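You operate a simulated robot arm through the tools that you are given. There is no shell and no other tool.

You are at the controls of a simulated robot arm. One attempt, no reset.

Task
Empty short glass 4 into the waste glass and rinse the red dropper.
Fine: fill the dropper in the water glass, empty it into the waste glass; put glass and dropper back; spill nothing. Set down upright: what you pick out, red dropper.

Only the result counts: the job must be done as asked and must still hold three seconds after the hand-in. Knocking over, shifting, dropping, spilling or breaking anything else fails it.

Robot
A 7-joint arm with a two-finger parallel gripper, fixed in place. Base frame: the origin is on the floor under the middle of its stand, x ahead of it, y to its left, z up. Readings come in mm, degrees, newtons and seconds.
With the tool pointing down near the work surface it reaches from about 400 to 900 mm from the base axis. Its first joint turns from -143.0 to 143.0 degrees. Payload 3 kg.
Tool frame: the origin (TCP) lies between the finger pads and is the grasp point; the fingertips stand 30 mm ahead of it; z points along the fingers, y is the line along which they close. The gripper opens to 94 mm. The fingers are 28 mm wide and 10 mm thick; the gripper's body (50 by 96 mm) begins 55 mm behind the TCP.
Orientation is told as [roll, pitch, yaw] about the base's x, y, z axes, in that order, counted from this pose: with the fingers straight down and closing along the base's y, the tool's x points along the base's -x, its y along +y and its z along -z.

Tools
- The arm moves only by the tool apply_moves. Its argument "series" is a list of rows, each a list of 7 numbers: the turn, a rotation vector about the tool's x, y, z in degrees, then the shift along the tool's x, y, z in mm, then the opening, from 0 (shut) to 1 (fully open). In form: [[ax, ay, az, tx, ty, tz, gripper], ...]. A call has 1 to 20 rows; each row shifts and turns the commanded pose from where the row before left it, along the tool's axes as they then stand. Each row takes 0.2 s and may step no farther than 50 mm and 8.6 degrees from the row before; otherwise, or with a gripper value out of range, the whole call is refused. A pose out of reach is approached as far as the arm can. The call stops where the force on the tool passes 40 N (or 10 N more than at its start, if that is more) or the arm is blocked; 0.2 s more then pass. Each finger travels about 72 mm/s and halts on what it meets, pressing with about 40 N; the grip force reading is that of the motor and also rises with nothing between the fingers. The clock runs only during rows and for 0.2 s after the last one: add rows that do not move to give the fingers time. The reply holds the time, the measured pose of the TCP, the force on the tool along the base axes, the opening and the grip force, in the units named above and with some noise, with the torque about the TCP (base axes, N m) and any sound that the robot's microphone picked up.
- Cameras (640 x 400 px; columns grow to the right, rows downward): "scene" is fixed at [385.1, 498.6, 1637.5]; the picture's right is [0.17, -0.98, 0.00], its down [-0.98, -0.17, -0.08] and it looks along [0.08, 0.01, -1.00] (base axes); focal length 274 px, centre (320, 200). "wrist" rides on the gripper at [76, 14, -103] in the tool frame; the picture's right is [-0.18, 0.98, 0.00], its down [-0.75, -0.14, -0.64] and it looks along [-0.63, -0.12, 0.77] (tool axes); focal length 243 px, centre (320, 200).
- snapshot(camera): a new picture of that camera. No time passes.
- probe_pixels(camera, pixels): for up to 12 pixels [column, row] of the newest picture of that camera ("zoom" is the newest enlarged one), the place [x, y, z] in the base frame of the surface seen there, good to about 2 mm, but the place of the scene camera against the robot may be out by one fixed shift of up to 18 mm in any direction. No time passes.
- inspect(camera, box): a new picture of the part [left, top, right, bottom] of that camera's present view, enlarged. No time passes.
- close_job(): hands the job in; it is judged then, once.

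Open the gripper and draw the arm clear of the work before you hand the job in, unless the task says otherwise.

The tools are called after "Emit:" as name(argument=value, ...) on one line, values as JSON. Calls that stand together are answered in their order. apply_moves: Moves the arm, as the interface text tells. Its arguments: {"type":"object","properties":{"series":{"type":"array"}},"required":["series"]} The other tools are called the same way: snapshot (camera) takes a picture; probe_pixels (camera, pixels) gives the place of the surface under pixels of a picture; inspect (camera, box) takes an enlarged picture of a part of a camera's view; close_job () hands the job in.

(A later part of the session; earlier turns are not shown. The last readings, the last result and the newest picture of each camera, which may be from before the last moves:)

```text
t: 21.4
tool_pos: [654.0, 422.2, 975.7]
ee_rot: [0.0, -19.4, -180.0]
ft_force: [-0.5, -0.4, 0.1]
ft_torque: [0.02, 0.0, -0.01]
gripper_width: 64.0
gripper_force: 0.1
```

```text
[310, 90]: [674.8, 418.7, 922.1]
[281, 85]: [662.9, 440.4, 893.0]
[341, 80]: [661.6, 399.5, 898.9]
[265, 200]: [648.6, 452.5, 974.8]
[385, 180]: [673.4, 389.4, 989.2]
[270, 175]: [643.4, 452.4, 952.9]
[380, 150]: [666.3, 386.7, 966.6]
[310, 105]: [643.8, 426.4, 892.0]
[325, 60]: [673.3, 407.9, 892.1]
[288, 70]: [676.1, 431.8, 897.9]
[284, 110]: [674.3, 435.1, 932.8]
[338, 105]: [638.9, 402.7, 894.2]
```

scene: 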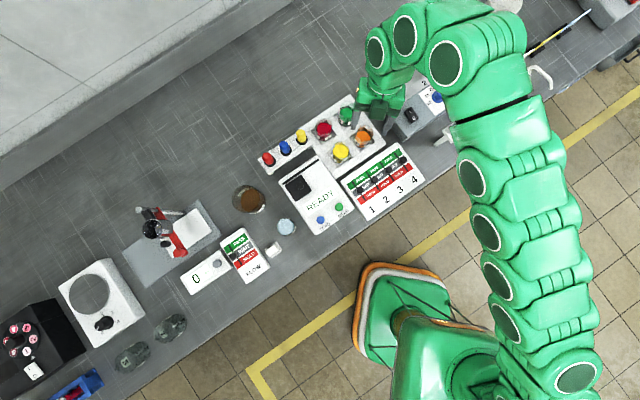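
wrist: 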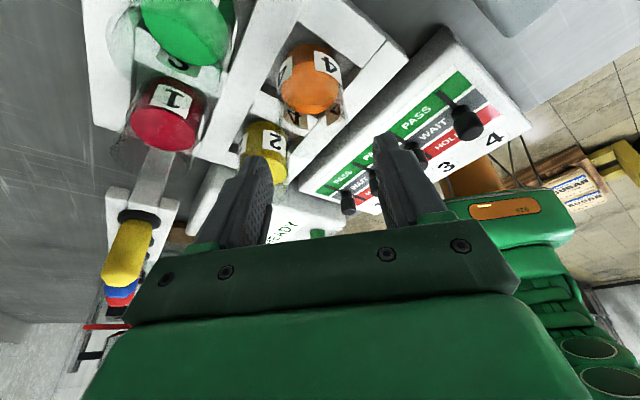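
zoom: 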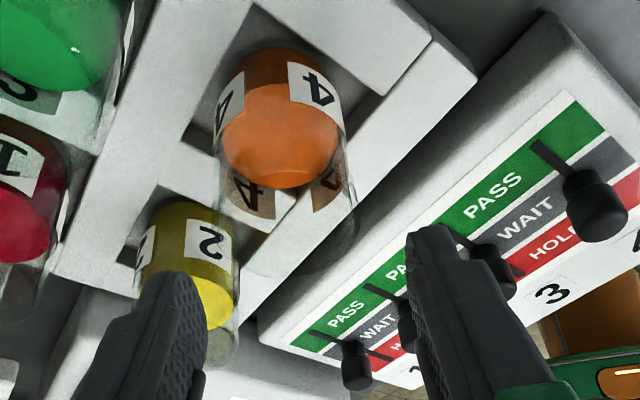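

Pads measure y≈452 and 389 around a glass spanning 399–440, so it is centred within 1–2 mm. I go down to z≈918, which keeps the fingertips ~5 mm above the rack.

Emit:
apply_moves(series=[[0, 0, 0, 5.15, 0, 13.5, 0.68], [0, 0, 0, 5.15, 0, 13.5, 0.68], [0, 0, 0, 5.15, 0, 13.5, 0.68], [0, 0, 0, 5.15, 0, 13.4, 0.68], [0, 0, 0, 0, 0, 0, 0.68]])

Emit:
snapshot(camera="wrist")

Emit:
inspect(camera="scene", box=[340, 105, 400, 155])

```text
t: 22.6
tool_pos: [655.6, 420.8, 917.5]
ee_rot: [-0.1, -19.4, -180.0]
ft_force: [0.0, -0.3, -0.4]
ft_torque: [-0.04, -0.04, 0.0]
gripper_width: 63.6
gripper_force: 0.0
```

```text
taken
```

wrist: 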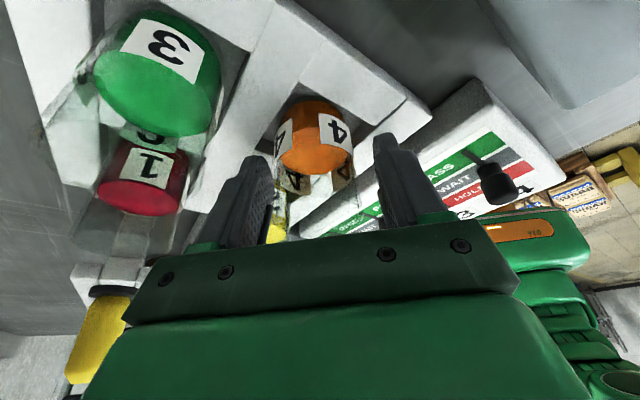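

```text
8.00 times, centred on (370, 130) of scene
```

zoom: 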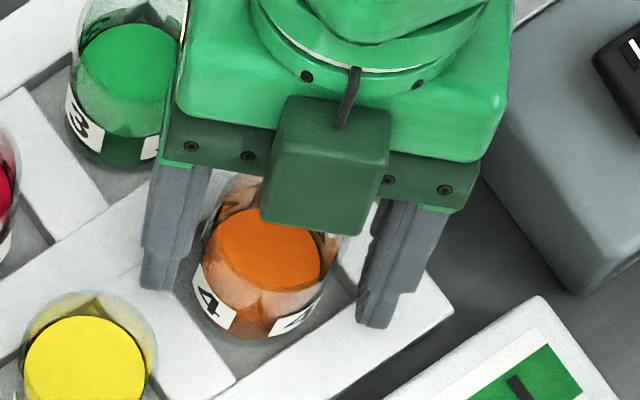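

The glass sits between the pads. I notice a dark-green block protruding on the tool's −x side (zoom (325,165)); I probe its extent since it would face down while pouring.

Emit:
probe_pixels(camera="zoom", pixels=[[270, 205], [300, 220], [350, 225], [280, 120], [330, 130], [385, 120], [320, 180], [380, 170], [265, 190], [345, 90], [210, 190], [400, 190]])

Emit:
inspect(camera="scene", box=[355, 75, 425, 145])

```text
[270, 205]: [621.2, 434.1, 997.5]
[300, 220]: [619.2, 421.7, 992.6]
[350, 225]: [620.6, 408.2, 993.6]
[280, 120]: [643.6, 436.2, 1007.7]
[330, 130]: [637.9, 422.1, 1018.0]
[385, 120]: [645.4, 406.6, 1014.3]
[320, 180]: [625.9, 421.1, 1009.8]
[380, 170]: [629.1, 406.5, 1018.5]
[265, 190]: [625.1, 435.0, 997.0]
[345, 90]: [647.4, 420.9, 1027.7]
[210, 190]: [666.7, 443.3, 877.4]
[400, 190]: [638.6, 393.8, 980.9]
```

```text
5.71 times, centred on (390, 110) of scene
```

zoom: 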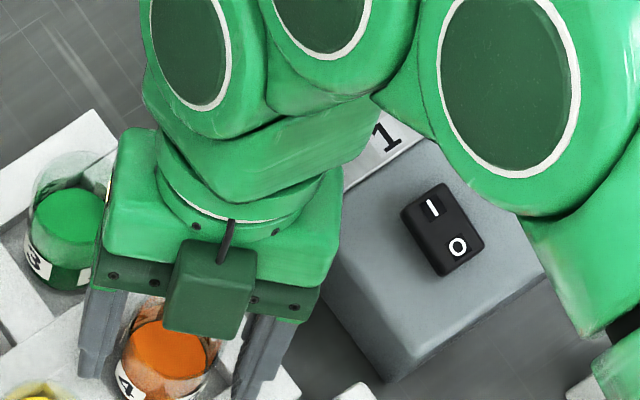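

The block reaches 43 mm off the tool axis, 70–98 mm behind the TCP, so it clears the waste rim in my pour plan. I close the gripper on the glass.

Emit:
apply_moves(series=[[0, 0, 0, 0, 0, 0, 0.55], [0, 0, 0, 0, 0, 0, 0.3], [0, 0, 0, 0, 0, 0, 0.3], [0, 0, 0, 0, 0, 0, 0.3]])

Emit:
snapshot(camera="wrist")

```text
t: 23.6
tool_pos: [656.6, 421.8, 916.9]
ee_rot: [0.0, -19.3, -180.0]
ft_force: [0.0, 0.1, 0.2]
ft_torque: [0.0, -0.07, 0.0]
gripper_width: 45.4
gripper_force: 40.0
```

```text
taken
```

wrist: 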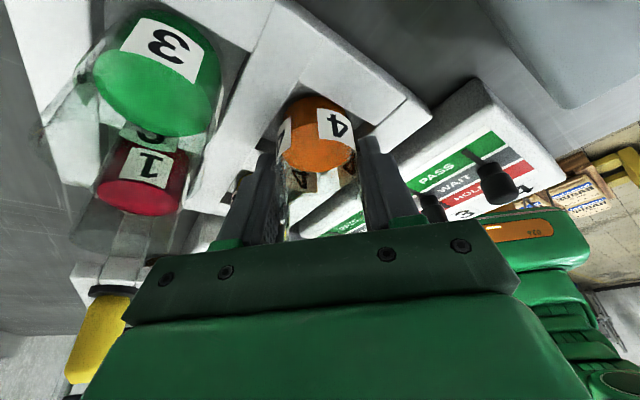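

Gripped: width 45.4 mm, force 40 N. I lift straight up ~73 mm slowly and check that the glass comes along upright.

Emit:
apply_moves(series=[[0, 0, 0, -1.66, 0, -4.7, 0.3], [0, 0, 0, -3.32, 0, -9.43, 0.3], [0, 0, 0, -4.98, 0, -14.1, 0.3], [0, 0, 0, -4.98, 0, -14.1, 0.3], [0, 0, 0, -4.98, 0, -14.1, 0.3], [0, 0, 0, -3.32, 0, -9.43, 0.3], [0, 0, 0, 0, 0, 0, 0.3]])

Emit:
snapshot(camera="wrist")

Emit:
inspect(camera="scene", box=[320, 80, 420, 160])

```text
t: 25.2
tool_pos: [656.3, 421.1, 988.2]
ee_rot: [0.0, -19.4, -179.9]
ft_force: [-0.4, 0.0, -0.1]
ft_torque: [-0.02, 0.01, 0.01]
gripper_width: 43.1
gripper_force: 39.8
```

```text
taken
```

wrist: 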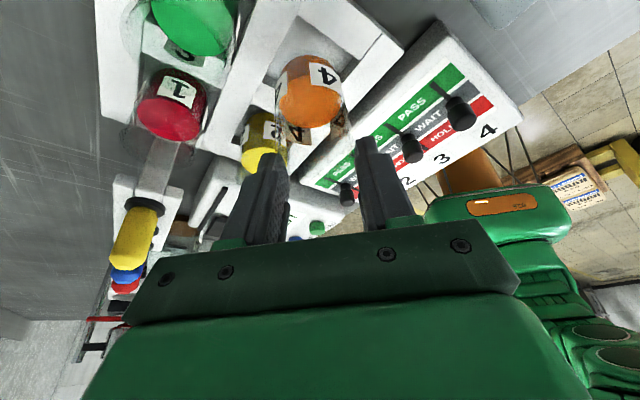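

```text
5.00 times, centred on (370, 120) of scene
```

zoom: 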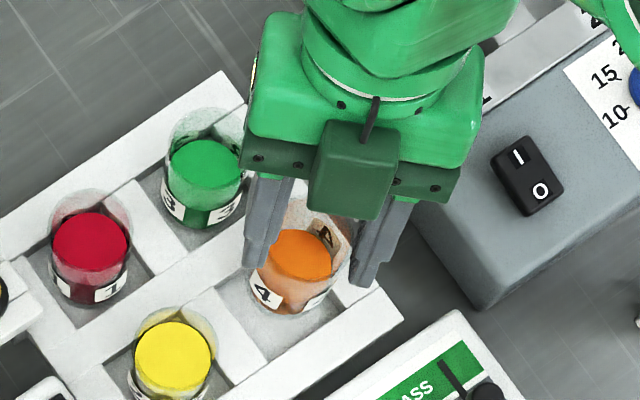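

The picture is ambiguous: the orange glass at (308,90) looks lower than the pads. I probe its liquid and surroundings to see whether it was lifted.

Emit:
inspect(camera="wrist", box=[230, 30, 410, 230])

Emit:
probe_pixels(camera="wrist", pixels=[[308, 105], [300, 110], [318, 110], [323, 73], [285, 75], [282, 95], [336, 100], [290, 120], [330, 120], [275, 190], [370, 180], [308, 60]])

```text
2.00 times, centred on (320, 130) of wrist
```

zoom: 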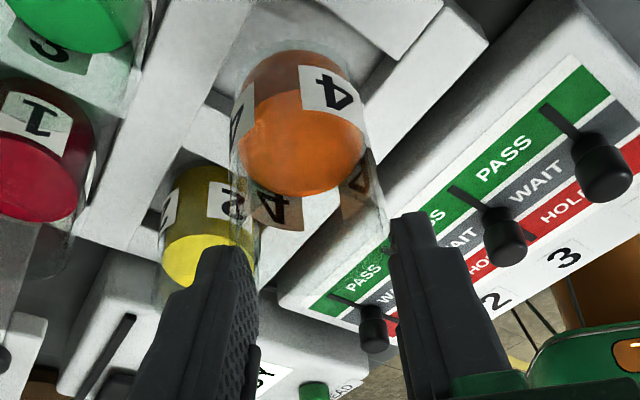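

```text
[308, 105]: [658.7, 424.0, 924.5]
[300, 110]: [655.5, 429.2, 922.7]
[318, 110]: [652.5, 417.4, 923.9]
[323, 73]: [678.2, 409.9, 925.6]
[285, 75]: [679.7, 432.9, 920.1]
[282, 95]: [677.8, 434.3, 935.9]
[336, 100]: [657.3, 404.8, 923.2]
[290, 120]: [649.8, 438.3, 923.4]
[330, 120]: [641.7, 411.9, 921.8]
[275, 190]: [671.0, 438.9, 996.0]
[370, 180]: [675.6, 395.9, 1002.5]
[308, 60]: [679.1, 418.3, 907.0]
```

The liquid is now at z≈923.5 (was 892) while the tool rose 71 mm: the glass was lifted but slid ~40 mm down in the fingers. I wait one short row to see whether it is still creeping.

Emit:
apply_moves(series=[[0, 0, 0, 0, 0, 0, 0.3]])

Emit:
snapshot(camera="wrist")

Emit:
probe_pixels(camera="wrist", pixels=[[308, 105], [300, 110], [318, 110], [323, 73], [285, 75], [282, 95], [336, 100], [290, 120], [330, 120], [275, 190], [370, 180], [308, 60]])

```text
t: 25.6
tool_pos: [656.1, 422.0, 988.6]
ee_rot: [-0.1, -19.4, -180.0]
ft_force: [0.3, -0.1, -1.3]
ft_torque: [0.01, 0.0, 0.04]
gripper_width: 42.8
gripper_force: 40.0
```

```text
taken
```

wrist: 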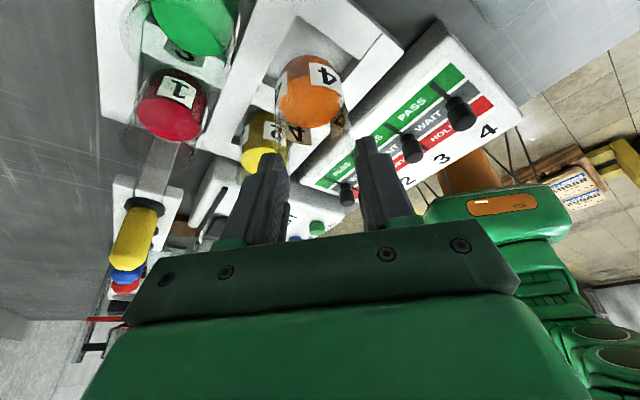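

```text
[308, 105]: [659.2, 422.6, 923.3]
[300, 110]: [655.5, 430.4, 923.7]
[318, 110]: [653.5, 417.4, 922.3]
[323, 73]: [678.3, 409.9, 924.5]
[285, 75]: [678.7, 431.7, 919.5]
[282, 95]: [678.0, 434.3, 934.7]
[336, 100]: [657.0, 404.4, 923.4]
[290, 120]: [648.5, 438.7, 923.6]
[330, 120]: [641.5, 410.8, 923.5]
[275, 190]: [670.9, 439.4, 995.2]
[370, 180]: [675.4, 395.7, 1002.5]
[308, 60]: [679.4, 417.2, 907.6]
```

It is stable now (liquid still at 923.4), held only by the fingertips near the rim at 42.8 mm. I look closely at the contact before deciding how to regrasp.

Emit:
inspect(camera="wrist", box=[265, 60, 355, 160])

Emit:
inspect(camera="wrist", box=[230, 130, 420, 250])

Emit:
inspect(camera="scene", box=[355, 105, 405, 145])

```text
4.00 times, centred on (310, 110) of wrist
```

zoom: 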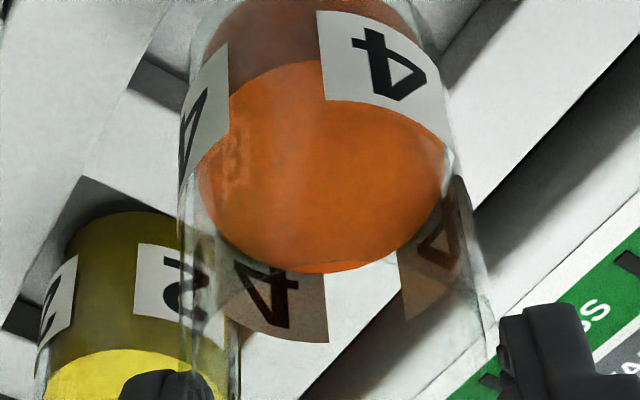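

```text
3.33 times, centred on (325, 190) of wrist
```

zoom: 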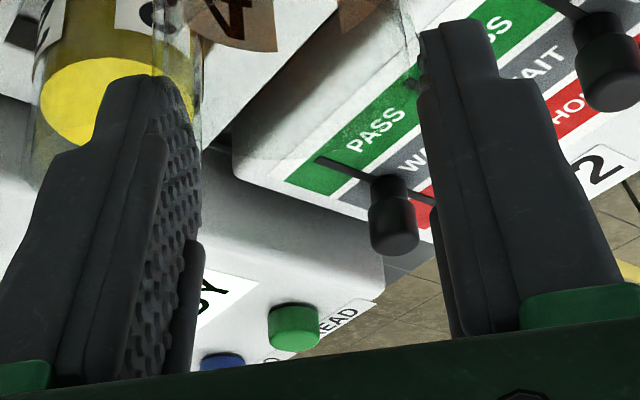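

```text
10.00 times, centred on (380, 125) of scene
```

zoom: 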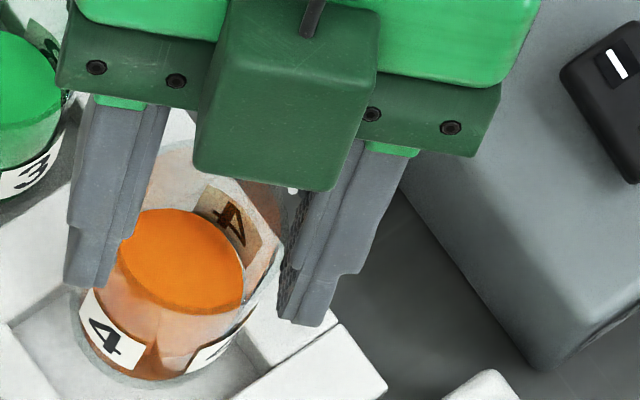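

I probe points on the pad and on the raised rib near the finger root (wrist px ~(287,210)) to see the true inner profile of the fingers.

Emit:
probe_pixels(camera="wrist", pixels=[[278.5, 160], [279, 170], [280, 180], [280, 190], [278, 205], [273, 225], [288, 206], [286.5, 215], [284.5, 229], [281, 240], [356.5, 175], [361, 218]])

Emit:
probe_pixels(camera="wrist", pixels=[[352, 150], [354, 160], [358, 190], [356, 205], [360, 225], [284, 165], [284, 185], [284, 200], [270, 155], [286, 222], [283, 234], [364, 235]])

```text
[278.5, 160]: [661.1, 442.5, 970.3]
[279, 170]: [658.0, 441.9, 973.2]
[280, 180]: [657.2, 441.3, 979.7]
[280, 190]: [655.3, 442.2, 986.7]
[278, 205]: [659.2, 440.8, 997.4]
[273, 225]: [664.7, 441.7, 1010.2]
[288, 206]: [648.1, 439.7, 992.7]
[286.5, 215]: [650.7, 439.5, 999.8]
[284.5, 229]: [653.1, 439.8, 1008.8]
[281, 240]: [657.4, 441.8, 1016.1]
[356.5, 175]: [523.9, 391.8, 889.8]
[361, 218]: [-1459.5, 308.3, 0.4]
```

```text
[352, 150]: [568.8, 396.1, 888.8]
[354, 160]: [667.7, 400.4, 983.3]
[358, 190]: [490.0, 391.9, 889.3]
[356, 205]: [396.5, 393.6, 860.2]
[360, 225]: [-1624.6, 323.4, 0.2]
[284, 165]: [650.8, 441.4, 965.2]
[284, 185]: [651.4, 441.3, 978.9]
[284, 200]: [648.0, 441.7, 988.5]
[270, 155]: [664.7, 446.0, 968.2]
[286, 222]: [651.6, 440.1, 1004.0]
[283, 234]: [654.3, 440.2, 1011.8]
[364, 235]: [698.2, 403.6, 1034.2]
```

The ribs at the finger roots (on the tool −x side, from TCP level backward) stand 2 mm proud of the pads: they caught the upper glass at 45.4 mm so the pads did not touch. I set the glass back down first, lowering 29 mm gently, then will regrasp with the rim at TCP level so only pads touch.

Emit:
apply_moves(series=[[0, 0, 0, 1.93, 0, 7, 0.3], [0, 0, 0, 1.93, 0, 7, 0.3], [0, 0, 0, 1.93, 0, 7, 0.3], [0, 0, 0, 1.93, 0, 7, 0.3], [0, 0, 0, 0, 0, 0, 0.3]])

Emit:
snapshot(camera="wrist")

Emit:
inspect(camera="wrist", box=[260, 60, 360, 160])

Emit:
probe_pixels(camera="wrist", pixels=[[308, 110], [300, 112], [318, 112], [323, 73], [285, 75], [282, 95], [336, 100], [290, 115], [330, 115], [308, 60], [300, 65], [315, 65]])

```text
t: 26.8
tool_pos: [653.5, 420.9, 957.0]
ee_rot: [0.0, -19.4, -179.8]
ft_force: [0.1, 0.1, -1.3]
ft_torque: [0.02, 0.01, 0.03]
gripper_width: 42.9
gripper_force: 40.1
```

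```text
taken
```

wrist: 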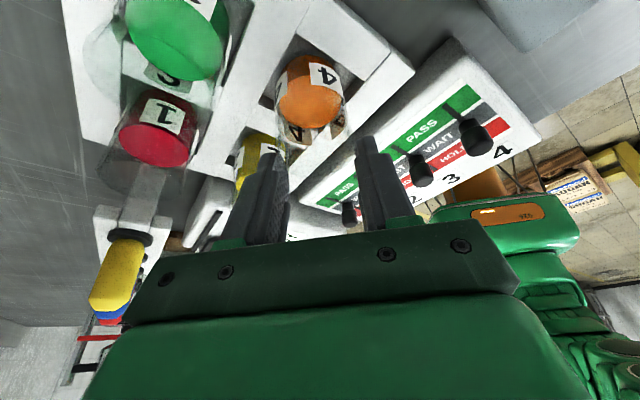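

```text
4.00 times, centred on (310, 110) of wrist
```

zoom: 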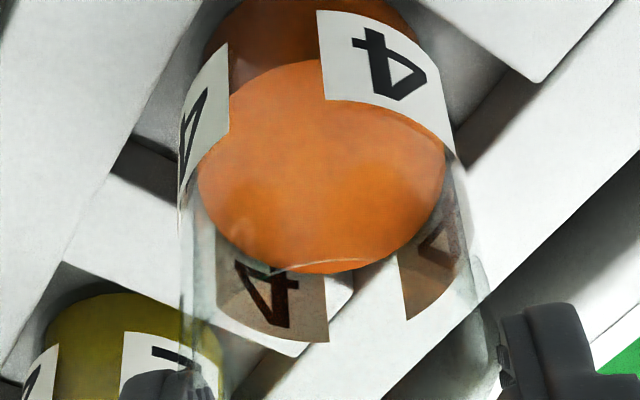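

```text
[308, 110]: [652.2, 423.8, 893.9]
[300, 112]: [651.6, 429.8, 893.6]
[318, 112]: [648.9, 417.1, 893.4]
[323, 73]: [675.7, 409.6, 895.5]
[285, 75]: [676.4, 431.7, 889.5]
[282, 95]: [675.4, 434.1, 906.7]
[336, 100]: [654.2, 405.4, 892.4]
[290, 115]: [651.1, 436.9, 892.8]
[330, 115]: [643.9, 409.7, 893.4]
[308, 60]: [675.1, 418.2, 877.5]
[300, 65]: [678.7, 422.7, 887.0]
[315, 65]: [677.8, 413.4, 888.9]
```

The glass followed without slipping; its liquid is at 893.3, about 1 mm above its resting level of 892.2, and weight still shows (−1.3 N). I lower 1.5 mm more and then open.

Emit:
apply_moves(series=[[0, 0, 0, 0.33, 0, 0.94, 0.3], [0, 0, 0, 0.17, 0, 0.47, 0.3], [0, 0, 0, 0, 0, 0, 0.3]])

```text
t: 27.6
tool_pos: [654.7, 421.8, 957.2]
ee_rot: [0.0, -19.4, -180.0]
ft_force: [-0.6, 0.4, -0.4]
ft_torque: [-0.01, 0.04, 0.0]
gripper_width: 42.9
gripper_force: 39.9
```

The weight reading is fading (−0.4 N), so the glass is about touching. I lower 1 mm more to confirm contact.

Emit:
apply_moves(series=[[0, 0, 0, 0.33, 0, 0.94, 0.3], [0, 0, 0, 0, 0, 0, 0.3]])

```text
t: 28.2
tool_pos: [654.8, 421.3, 957.6]
ee_rot: [-0.1, -19.3, -179.9]
ft_force: [-0.3, -0.6, 21.3]
ft_torque: [-0.36, 0.05, -0.04]
gripper_width: 42.8
gripper_force: 40.1
```

Contact is firm (21 N). I back off 0.7 mm and open the fingers to 64 mm.

Emit:
apply_moves(series=[[0, 0, 0, -0.23, 0, -0.66, 0.3], [0, 0, 0, 0, 0, 0, 0.5], [0, 0, 0, 0, 0, 0, 0.68], [0, 0, 0, 0, 0, 0, 0.68]])

Emit:
snapshot(camera="wrist")

Emit:
inspect(camera="wrist", box=[260, 60, 360, 160])

Emit:
probe_pixels(camera="wrist", pixels=[[308, 110], [300, 112], [318, 112], [323, 73], [285, 75], [282, 95], [336, 100], [283, 105], [333, 125], [308, 60], [300, 65], [315, 65]])

```text
t: 29.2
tool_pos: [654.0, 421.6, 956.9]
ee_rot: [-0.1, -19.4, -180.0]
ft_force: [0.2, -0.5, -0.3]
ft_torque: [0.0, -0.02, 0.02]
gripper_width: 63.9
gripper_force: 0.0
```

```text
taken
```

wrist: 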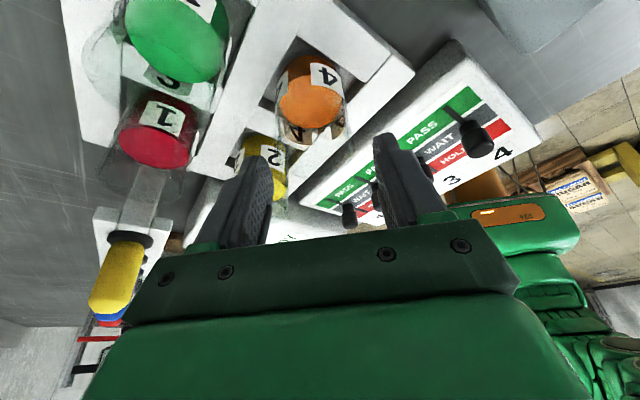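

```text
4.00 times, centred on (310, 110) of wrist
```

zoom: 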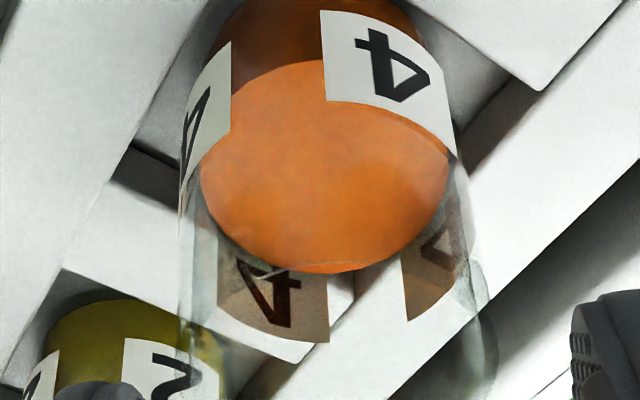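

```text
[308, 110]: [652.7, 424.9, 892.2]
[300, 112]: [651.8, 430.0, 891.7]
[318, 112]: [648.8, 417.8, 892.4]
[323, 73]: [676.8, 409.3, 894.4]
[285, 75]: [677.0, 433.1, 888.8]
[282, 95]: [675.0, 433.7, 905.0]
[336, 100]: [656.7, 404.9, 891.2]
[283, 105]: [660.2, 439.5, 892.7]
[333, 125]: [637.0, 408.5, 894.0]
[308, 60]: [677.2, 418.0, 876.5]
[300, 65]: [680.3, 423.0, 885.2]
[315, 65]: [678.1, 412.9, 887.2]
```

The glass stands again with its liquid at 892, axis ≈ (658,421). I regrasp with TCP at (659,421,939), so the rim sits at TCP level and only the pads touch.

Emit:
apply_moves(series=[[0, 0, 0, 5.33, 0.15, 7.6, 0.68], [0, 0, 0, 5.33, 0.15, 7.6, 0.68], [0, 0, 0, 0, 0, 0, 0.68], [0, 0, 0, 0, 0, 0, 0.55], [0, 0, 0, 0, 0, 0, 0.3], [0, 0, 0, 0, 0, 0, 0.3], [0, 0, 0, 0, 0, 0, 0.3]])

Emit:
snapshot(camera="wrist")

```text
t: 30.8
tool_pos: [659.2, 420.8, 938.7]
ee_rot: [-0.1, -19.4, -180.0]
ft_force: [0.3, -0.2, 0.5]
ft_torque: [-0.01, -0.03, 0.0]
gripper_width: 43.0
gripper_force: 39.9
```

```text
taken
```

wrist: 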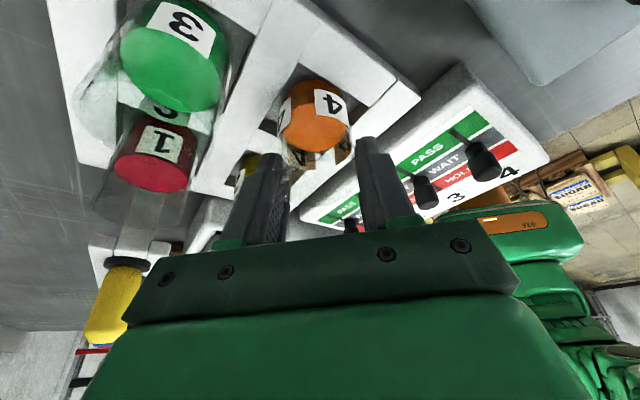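

Width 43.0 now, so the pads hold the glass. I lift 10 mm as a test and probe the liquid level.

Emit:
apply_moves(series=[[0, 0, 0, -1.0, 0, -2.83, 0.3], [0, 0, 0, -1.16, 0, -3.3, 0.3], [0, 0, 0, -1.16, 0, -3.3, 0.3], [0, 0, 0, 0, 0, 0, 0.3]])

Emit:
snapshot(camera="wrist")

Emit:
probe_pixels(camera="wrist", pixels=[[313, 135], [305, 137], [322, 137], [313, 145], [300, 140], [328, 140], [327, 100], [290, 105], [313, 90], [288, 125], [343, 130], [318, 85]])

```text
t: 31.8
tool_pos: [658.4, 421.6, 949.0]
ee_rot: [0.1, -19.4, -179.9]
ft_force: [-0.4, -0.2, -1.3]
ft_torque: [0.01, -0.03, 0.0]
gripper_width: 43.1
gripper_force: 39.9
```

```text
taken
```

wrist: 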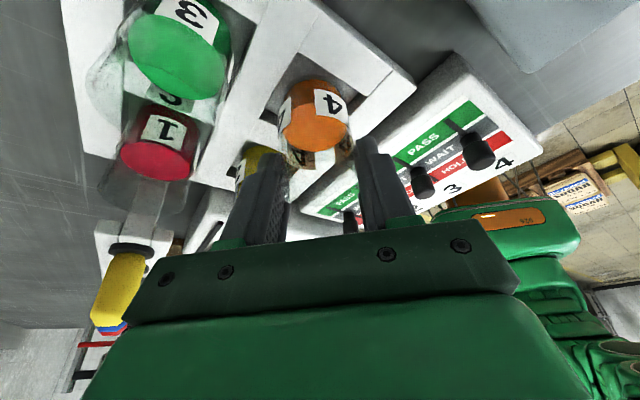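

```text
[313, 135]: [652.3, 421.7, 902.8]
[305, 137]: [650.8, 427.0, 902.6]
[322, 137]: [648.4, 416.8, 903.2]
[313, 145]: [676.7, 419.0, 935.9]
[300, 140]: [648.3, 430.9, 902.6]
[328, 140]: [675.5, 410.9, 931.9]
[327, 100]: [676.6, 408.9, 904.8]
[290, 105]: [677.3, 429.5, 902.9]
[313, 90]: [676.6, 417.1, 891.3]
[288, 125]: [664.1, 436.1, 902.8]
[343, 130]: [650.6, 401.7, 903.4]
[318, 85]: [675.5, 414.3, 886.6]
```

Liquid rose with the tool (902.8) and the weight shows, so the grip holds. I lift further straight up to z≈1005.

Emit:
apply_moves(series=[[0, 0, 0, -3.3, 0, -9.4, 0.3], [0, 0, 0, -4.65, 0, -13.2, 0.3], [0, 0, 0, -4.65, 0, -13.2, 0.3], [0, 0, 0, -4.65, 0, -13.2, 0.3], [0, 0, 0, -2.3, 0, -6.6, 0.3], [0, 0, 0, 0, 0, 0, 0.3]])

Emit:
snapshot(camera="wrist")

Emit:
inspect(camera="scene", box=[320, 80, 420, 160])

Emit:
probe_pixels(camera="wrist", pixels=[[313, 135], [305, 137], [322, 137], [313, 145], [300, 140], [328, 140], [327, 100], [290, 105], [313, 90], [288, 125], [343, 130], [318, 85]])

```text
t: 33.2
tool_pos: [659.1, 421.2, 1008.5]
ee_rot: [-0.1, -19.5, -179.8]
ft_force: [0.2, -0.4, -1.1]
ft_torque: [0.02, -0.02, 0.0]
gripper_width: 42.9
gripper_force: 39.9
```

```text
taken
```

wrist: 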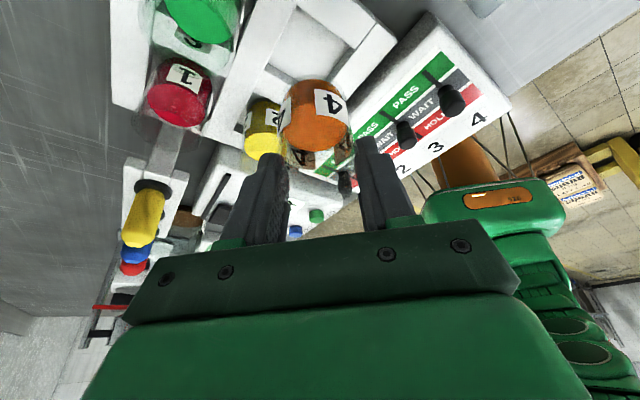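

```text
5.00 times, centred on (370, 120) of scene
```

zoom: 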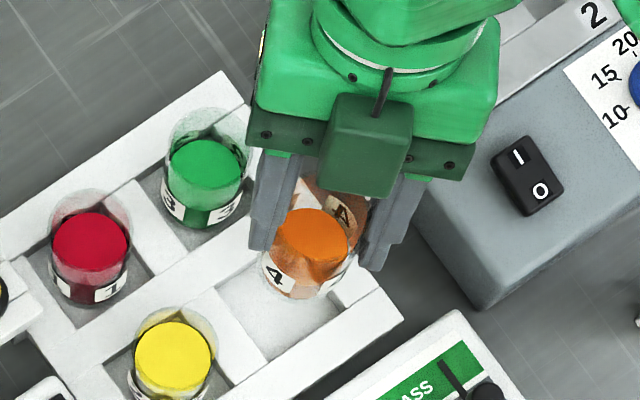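

```text
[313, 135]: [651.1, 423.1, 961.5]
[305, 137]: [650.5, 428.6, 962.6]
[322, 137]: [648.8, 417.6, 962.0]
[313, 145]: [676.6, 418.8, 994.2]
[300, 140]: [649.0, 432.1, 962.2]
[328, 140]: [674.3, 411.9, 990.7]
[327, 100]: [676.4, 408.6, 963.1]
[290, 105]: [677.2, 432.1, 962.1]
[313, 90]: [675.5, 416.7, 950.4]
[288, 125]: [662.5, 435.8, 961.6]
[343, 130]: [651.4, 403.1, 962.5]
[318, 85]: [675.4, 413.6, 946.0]
```

No slip (liquid 962, TCP 1008). I carry the glass toward the robot side, then along to (430,620,1035), in front of the droppers.

Emit:
apply_moves(series=[[0, 0, 0, -8, 3.9, -0.7, 0.3], [0, 0, 0, -16.1, 7.75, -1.35, 0.3], [0, 0, 0, -16.1, 7.75, -1.35, 0.3], [0, 0, 0, -16.1, 7.75, -1.35, 0.3], [0, 0, 0, -8, 3.9, -0.7, 0.3], [0, 0, 0, -8, -11.5, 2.8, 0.3], [0, 0, 0, -16, -23, 5.64, 0.3], [0, 0, 0, -16, -23, 5.64, 0.3], [0, 0, 0, -16, -23, 5.64, 0.3], [0, 0, 0, -16, -23, 5.64, 0.3], [0, 0, 0, -16, -23, 5.64, 0.3], [0, 0, 0, -16, -23, 5.64, 0.3], [0, 0, 0, -16, -23, 5.64, 0.3], [0, 0, 0, -16, -23, 5.64, 0.3], [0, 0, 0, -16, -23, 5.64, 0.3], [0, 0, 0, -8, -11.5, 2.8, 0.3], [0, 0, 0, 0, 0, 0, 0.3]])

Emit:
snapshot(camera="wrist")

Emit:
snapshot(camera="scene")

```text
t: 36.8
tool_pos: [430.3, 619.9, 1035.9]
ee_rot: [0.0, -19.5, -180.1]
ft_force: [0.5, -0.3, -1.7]
ft_torque: [0.0, 0.02, -0.01]
gripper_width: 43.2
gripper_force: 39.9
```

```text
taken
```

wrist: 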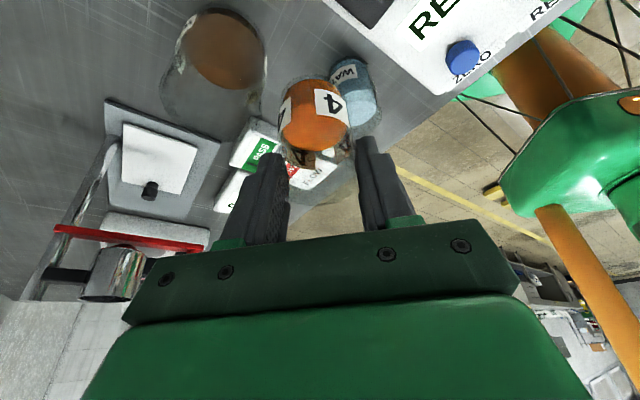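

```text
taken
```

scene: 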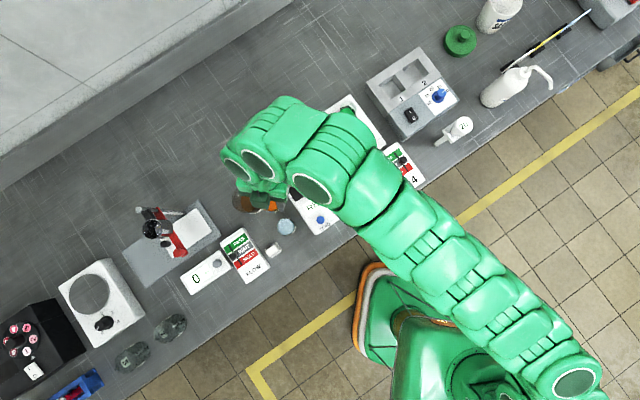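

The glass is over the free spot in front of the waste glass, held steady. I tilt it to 40° here (well before any flow), then move it beside/over the waste glass at (448,697,1022).

Emit:
apply_moves(series=[[0, 4, 0, 0, 0, 0, 0.3], [0, 8, 0, 0, 0, 0, 0.3], [0, 8, 0, 0, 0, 0, 0.3], [0, 8, 0, 0, 0, 0, 0.3], [0, 8, 0, 0, 0, 0, 0.3], [0, 4, 0, 0, 0, 0, 0.3], [0, 0, 0, 1.5, -9.6, 2.45, 0.3], [0, 0, 0, 3, -19.3, 4.9, 0.3], [0, 0, 0, 3, -19.3, 4.9, 0.3], [0, 0, 0, 3, -19.3, 4.9, 0.3], [0, 0, 0, 1.5, -9.6, 2.45, 0.3], [0, 0, 0, 0, 0, 0, 0.3]])

Emit:
snapshot(camera="wrist")

Emit:
inspect(camera="scene", box=[200, 150, 320, 250])

```text
t: 39.4
tool_pos: [447.7, 697.5, 1021.1]
ee_rot: [0.0, 20.6, -180.0]
ft_force: [0.2, -0.1, -0.9]
ft_torque: [0.01, 0.04, -0.02]
gripper_width: 43.1
gripper_force: 40.1
```

```text
taken
```

wrist: 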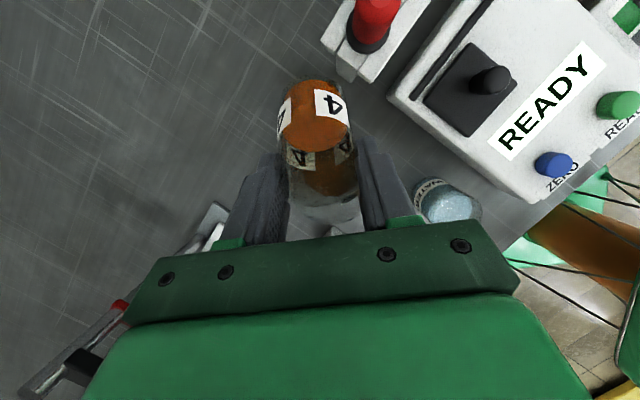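

```text
4.00 times, centred on (260, 200) of scene
```

zoom: 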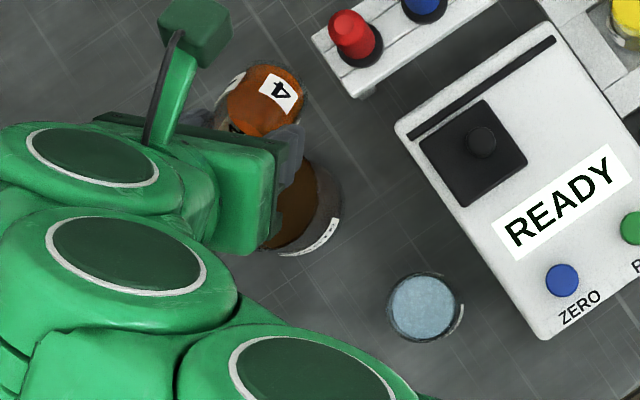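

All projections agree: the lip is above the waste opening. I tilt to 60° (still before flow), lowering so the lip is ~30 mm above the rim, and check.

Emit:
apply_moves(series=[[0, 5, 0, -3.3, 0, 4.0, 0.3], [0, 5, 0, -3.6, 0, 3.8, 0.3], [0, 5, 0, -3.9, 0, 3.5, 0.3], [0, 5, 0, -4.2, 0, 3.1, 0.3], [0, 0, 0, 0, 0, 0, 0.3]])

Emit:
snapshot(camera="wrist")

Emit:
inspect(camera="scene", box=[200, 150, 320, 250])

```text
t: 40.6
tool_pos: [441.8, 697.5, 1001.4]
ee_rot: [0.1, 40.6, -179.9]
ft_force: [-0.1, 0.5, -1.4]
ft_torque: [0.02, 0.01, -0.01]
gripper_width: 42.9
gripper_force: 40.0
```

```text
taken
```

wrist: 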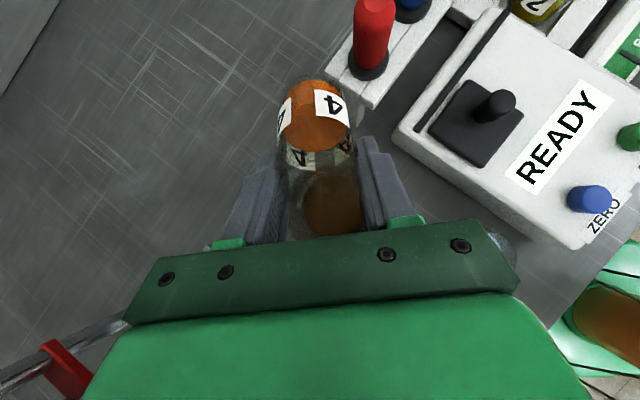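

```text
4.00 times, centred on (260, 200) of scene
```

zoom: 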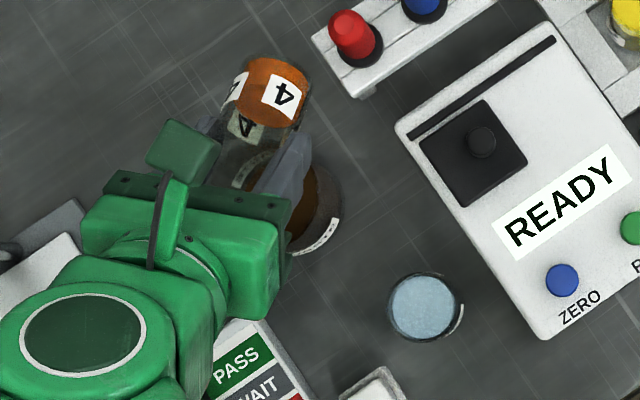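

The tilt is at 60° with the opening over the waste. I continue slowly to 80° at 2.5° per row and look for flow.

Emit:
apply_moves(series=[[0, 2.5, 0, -1.26, 0, -0.25, 0.3], [0, 2.5, 0, -1.26, 0, -0.25, 0.3], [0, 2.5, 0, -1.26, 0, -0.25, 0.3], [0, 2.5, 0, -1.26, 0, -0.25, 0.3], [0, 2.5, 0, -1.26, 0, -0.25, 0.3], [0, 2.5, 0, -1.26, 0, -0.25, 0.3], [0, 2.5, 0, -1.26, 0, -0.25, 0.3], [0, 2.5, 0, -1.26, 0, -0.25, 0.3], [0, 0, 0, 0, 0, 0, 0.3]])

Emit:
snapshot(camera="wrist")

Emit:
inspect(camera="scene", box=[200, 150, 320, 250])

```text
t: 42.6
tool_pos: [434.1, 696.6, 994.4]
ee_rot: [0.1, 60.7, -180.0]
ft_force: [-0.2, -0.1, -0.2]
ft_torque: [0.02, 0.02, 0.03]
gripper_width: 43.0
gripper_force: 40.2
```

```text
taken
```

wrist: 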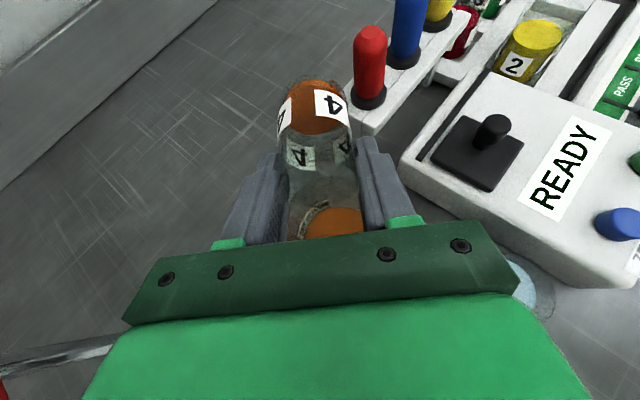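

```text
4.00 times, centred on (260, 200) of scene
```

zoom: 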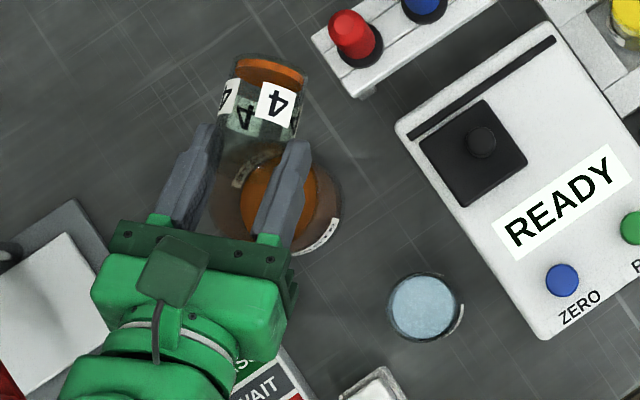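

The orange level in glass 4 is shrinking and the waste looks more orange, so the pour is landing in it. I continue to 100°.

Emit:
apply_moves(series=[[0, 2.5, 0, -1.07, 0, -0.62, 0.3], [0, 2.5, 0, -1.07, 0, -0.62, 0.3], [0, 2.5, 0, -1.07, 0, -0.62, 0.3], [0, 2.5, 0, -1.07, 0, -0.62, 0.3], [0, 2.5, 0, -1.07, 0, -0.62, 0.3], [0, 2.5, 0, -1.07, 0, -0.62, 0.3], [0, 2.5, 0, -1.07, 0, -0.62, 0.3], [0, 2.5, 0, -1.07, 0, -0.62, 0.3], [0, 0, 0, 0, 0, 0, 0.3], [0, 0, 0, 0, 0, 0, 0.3]])

Emit:
snapshot(camera="wrist")

Emit:
inspect(camera="scene", box=[200, 150, 320, 250])

```text
t: 44.8
tool_pos: [425.4, 696.6, 988.9]
ee_rot: [0.0, 80.6, -179.8]
ft_force: [0.0, -0.5, -0.4]
ft_torque: [0.01, 0.01, 0.0]
gripper_width: 42.6
gripper_force: 40.3
```

```text
taken
```

wrist: 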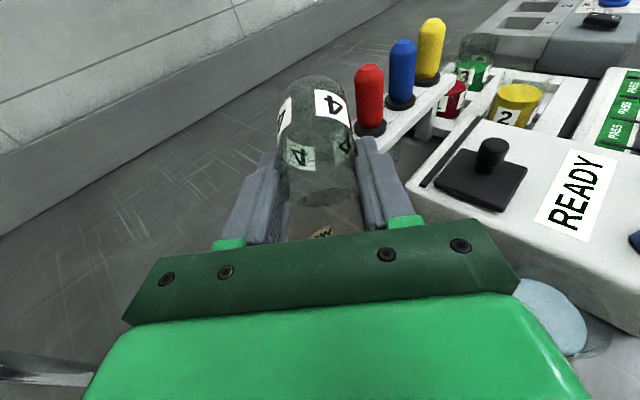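

```text
4.00 times, centred on (260, 200) of scene
```

zoom: 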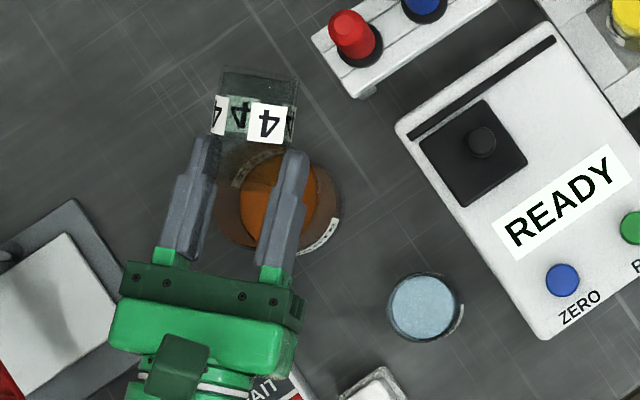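

Glass 4 looks empty (clear at zoom (255,110)). I tilt on to ~112° and hold a second to drain the last drops.

Emit:
apply_moves(series=[[0, 2.5, 0, -0.5, 0, -0.75, 0.3], [0, 2.5, 0, -0.5, 0, -0.75, 0.3], [0, 2.5, 0, -0.5, 0, -0.75, 0.3], [0, 2.5, 0, -0.5, 0, -0.75, 0.3], [0, 2.5, 0, -0.5, 0, -0.75, 0.3], [0, 0, 0, 0, 0, 0, 0.3], [0, 0, 0, 0, 0, 0, 0.3], [0, 0, 0, 0, 0, 0, 0.3], [0, 0, 0, 0, 0, 0, 0.3], [0, 0, 0, 0, 0, 0, 0.3]])

Emit:
inspect(camera="wrist", box=[240, 60, 400, 260])

Emit:
inspect(camera="scene", box=[220, 160, 300, 240])

```text
t: 47.0
tool_pos: [422.6, 697.3, 986.0]
ee_rot: [179.5, 86.9, -0.5]
ft_force: [-0.6, 0.5, -0.9]
ft_torque: [-0.01, 0.06, -0.05]
gripper_width: 42.8
gripper_force: 40.0
```

```text
2.00 times, centred on (320, 160) of wrist
```

zoom: 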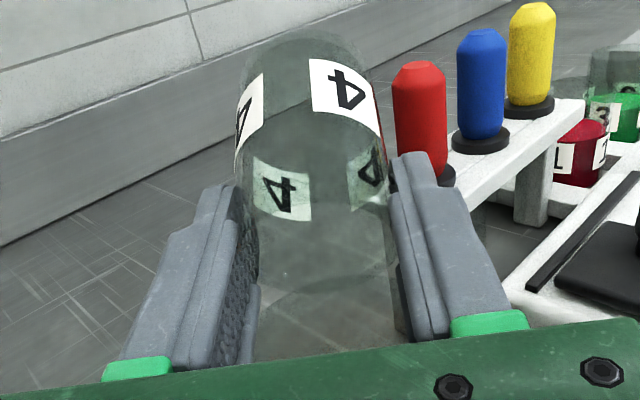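

```text
5.00 times, centred on (260, 200) of scene
```

zoom: 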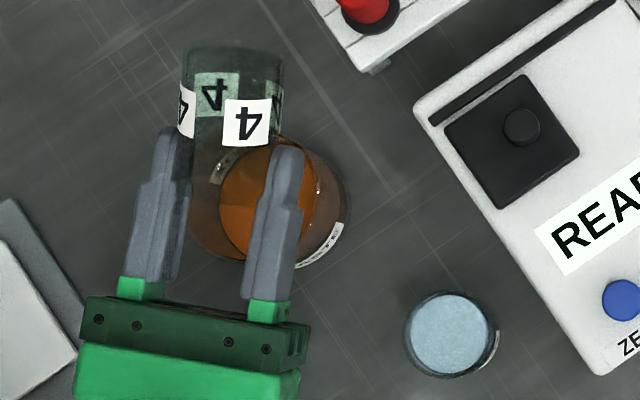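

Glass 4 is empty and hasn't slipped. I reverse the tilt along the same path, lifting, and go back to the spot in front of the waste glass.

Emit:
apply_moves(series=[[0, -7.5, 0, 2.75, 0, 2.75, 0.3], [0, -7.5, 0, 3.06, 0, 2.4, 0.3], [0, -7.5, 0, 3.4, 0, 1.95, 0.3], [0, -7.5, 0, 3.6, 0, 1.5, 0.3], [0, -7.5, 0, 3.75, 0, 1.0, 0.3], [0, -7.5, 0, 3.85, 0, 0.55, 0.3], [0, -7.5, 0, 3.9, 0, 0, 0.3], [0, -6.7, 0, 5.2, 0, -3.6, 0.3], [0, -6.7, 0, 4.8, 0, -4.1, 0.3], [0, -6.6, 0, 4.3, 0, -4.7, 0.3], [0, 0, 0, -3, 19.3, -4.9, 0.3], [0, 0, 0, -3, 19.3, -4.9, 0.3], [0, 0, 0, -3, 19.3, -4.9, 0.3], [0, 0, 0, -3, 19.3, -4.9, 0.3], [0, 0, 0, 0, 0, 0, 0.3]])

Emit:
snapshot(camera="wrist")

Emit:
inspect(camera="scene", box=[200, 150, 320, 250])

```text
t: 50.2
tool_pos: [428.8, 619.2, 1039.1]
ee_rot: [-0.1, 20.6, -179.8]
ft_force: [-0.3, 0.3, -0.7]
ft_torque: [0.0, 0.02, -0.01]
gripper_width: 43.0
gripper_force: 40.3
```

```text
taken
```

wrist: 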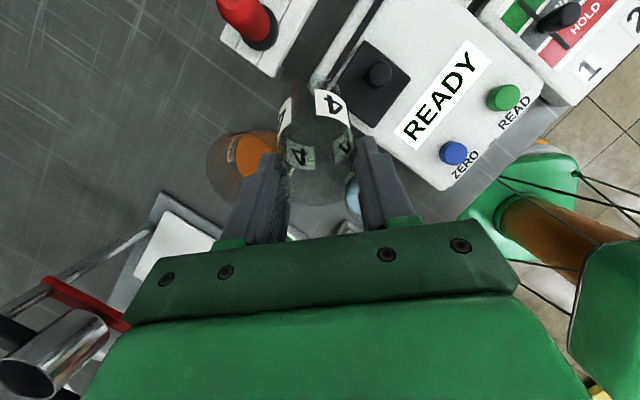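

```text
4.00 times, centred on (260, 200) of scene
```

zoom: 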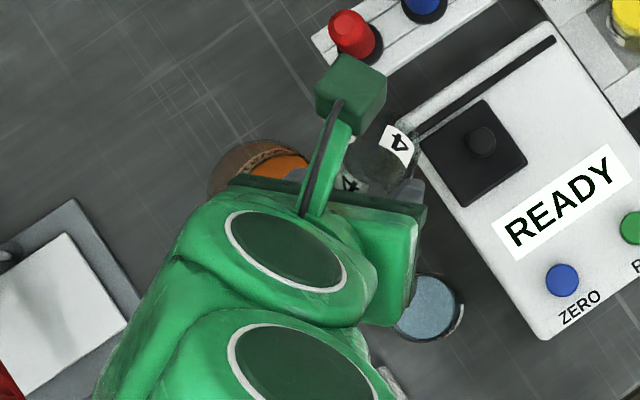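

Nothing spilled around the waste glass. I straighten the glass (−40°) and carry it back to above its rack cell by the same route.

Emit:
apply_moves(series=[[0, -8, 0, 0, 0, 0, 0.3], [0, -8, 0, 0, 0, 0, 0.3], [0, -8, 0, 0, 0, 0, 0.3], [0, -8, 0, 0, 0, 0, 0.3], [0, -8, 0, 0, 0, 0, 0.3], [0, 0, 0, 8.1, 11.4, -2.8, 0.3], [0, 0, 0, 16.2, 22.9, -5.6, 0.3], [0, 0, 0, 16.2, 22.9, -5.6, 0.3], [0, 0, 0, 16.2, 22.9, -5.6, 0.3], [0, 0, 0, 16.2, 22.9, -5.6, 0.3], [0, 0, 0, 16.2, 22.9, -5.6, 0.3], [0, 0, 0, 16.2, 22.9, -5.6, 0.3], [0, 0, 0, 16.2, 22.9, -5.6, 0.3], [0, 0, 0, 16.2, 22.9, -5.6, 0.3], [0, 0, 0, 16.2, 22.9, -5.6, 0.3], [0, 0, 0, 8.1, 11.4, -2.8, 0.3], [0, 0, 0, 0, 0, 0, 0.3]])

Emit:
snapshot(camera="wrist")

```text
t: 53.8
tool_pos: [599.5, 392.1, 1038.7]
ee_rot: [0.0, -19.4, -180.0]
ft_force: [-0.2, -0.1, -0.5]
ft_torque: [0.0, 0.0, -0.02]
gripper_width: 42.9
gripper_force: 40.3
```

```text
taken
```

wrist: 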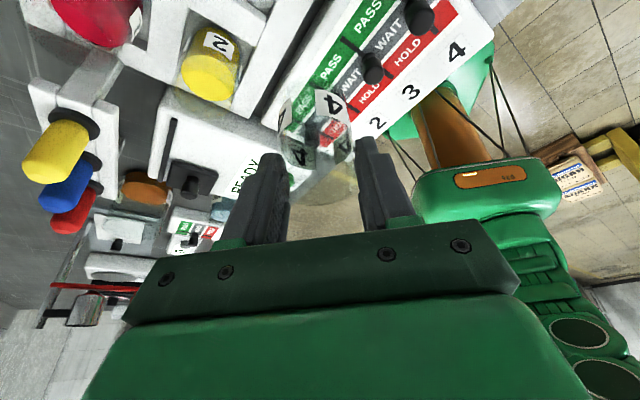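

The empty glass is upright over the panel. I move it back above its cell at (659,421,1006).

Emit:
apply_moves(series=[[0, 0, 0, 16.8, -7.3, 2.7, 0.3], [0, 0, 0, 16.8, -7.3, 2.7, 0.3], [0, 0, 0, 16.8, -7.3, 2.7, 0.3], [0, 0, 0, 16.8, -7.3, 2.7, 0.3], [0, 0, 0, 0, 0, 0, 0.3], [0, 0, 0, 0, 0, 0, 0.3]])

Emit:
snapshot(camera="wrist")

Emit:
inspect(camera="scene", box=[320, 80, 420, 160])

```text
t: 55.2
tool_pos: [659.8, 421.7, 1004.9]
ee_rot: [0.0, -19.5, -179.8]
ft_force: [0.3, 0.6, -0.8]
ft_torque: [-0.01, 0.0, 0.02]
gripper_width: 42.8
gripper_force: 40.1
```

```text
taken
```

wrist: 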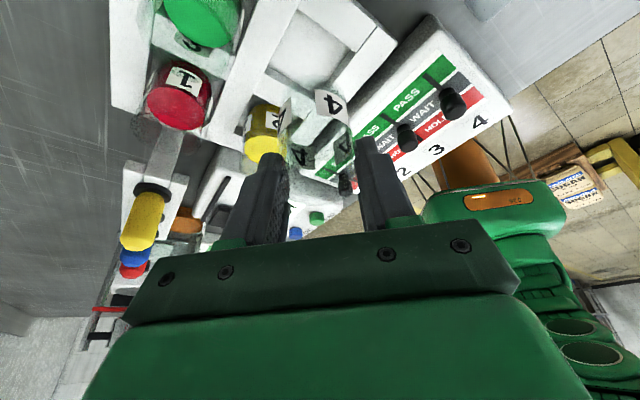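

```text
5.00 times, centred on (370, 120) of scene
```

zoom: 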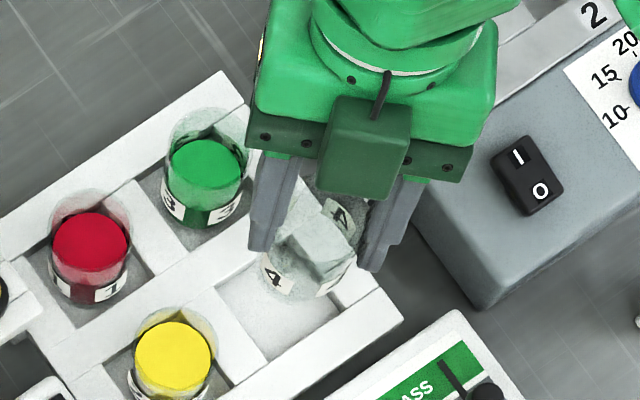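

Same pose as when lifting. I lower 40 mm so the bottom is just above the rack, then check alignment with the cell.

Emit:
apply_moves(series=[[0, 0, 0, 4.4, 0, 12.6, 0.3], [0, 0, 0, 4.4, 0, 12.6, 0.3], [0, 0, 0, 4.4, 0, 12.5, 0.3], [0, 0, 0, 0, 0, 0, 0.3]])

Emit:
inspect(camera="wrist", box=[250, 50, 390, 170])

Emit:
inspect(camera="scene", box=[340, 105, 400, 155])

```text
t: 56.2
tool_pos: [659.1, 419.8, 965.2]
ee_rot: [0.0, -19.4, -180.0]
ft_force: [0.2, 0.0, -0.6]
ft_torque: [0.02, 0.03, 0.0]
gripper_width: 42.8
gripper_force: 40.4
```

```text
3.33 times, centred on (320, 110) of wrist
```

zoom: 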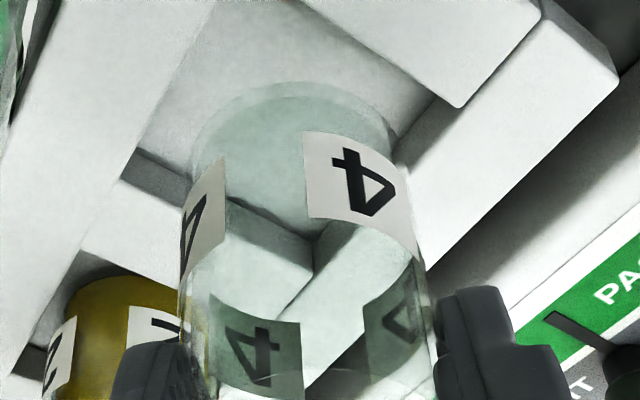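

```text
8.00 times, centred on (370, 130) of scene
```

zoom: 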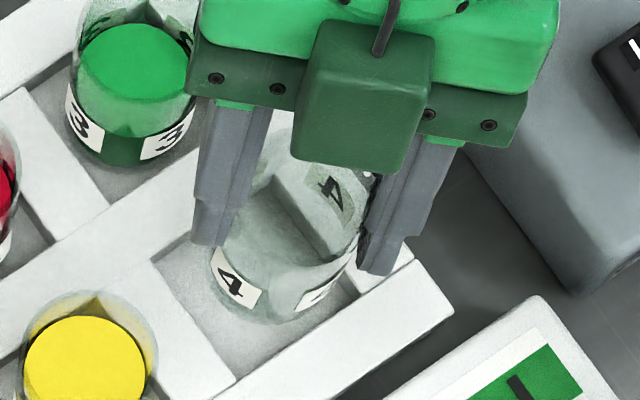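

The glass bottom is aligned with the cell. I lower 23 mm more in small steps, watching the force.

Emit:
apply_moves(series=[[0, 0, 0, 2.2, 0, 6.3, 0.3], [0, 0, 0, 2.2, 0, 6.3, 0.3], [0, 0, 0, 2.2, 0, 6.3, 0.3], [0, 0, 0, 1.0, 0, 2.83, 0.3], [0, 0, 0, 0, 0, 0, 0.3]])

Emit:
inspect(camera="scene", box=[340, 105, 400, 155])

```text
t: 57.4
tool_pos: [658.6, 421.1, 942.1]
ee_rot: [0.0, -19.5, -180.0]
ft_force: [-0.6, 0.6, -0.3]
ft_torque: [0.01, -0.02, 0.02]
gripper_width: 42.6
gripper_force: 40.6
```

```text
8.00 times, centred on (370, 130) of scene
```

zoom: 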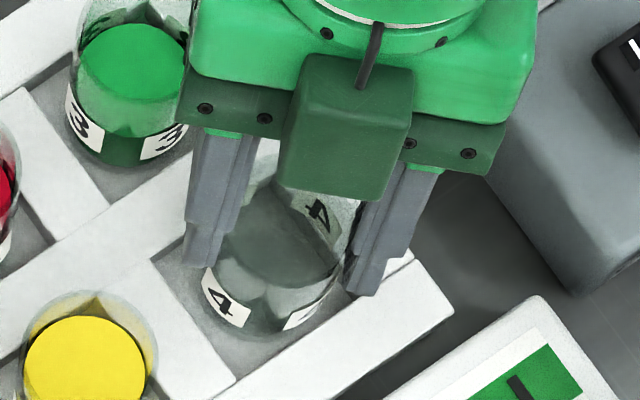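

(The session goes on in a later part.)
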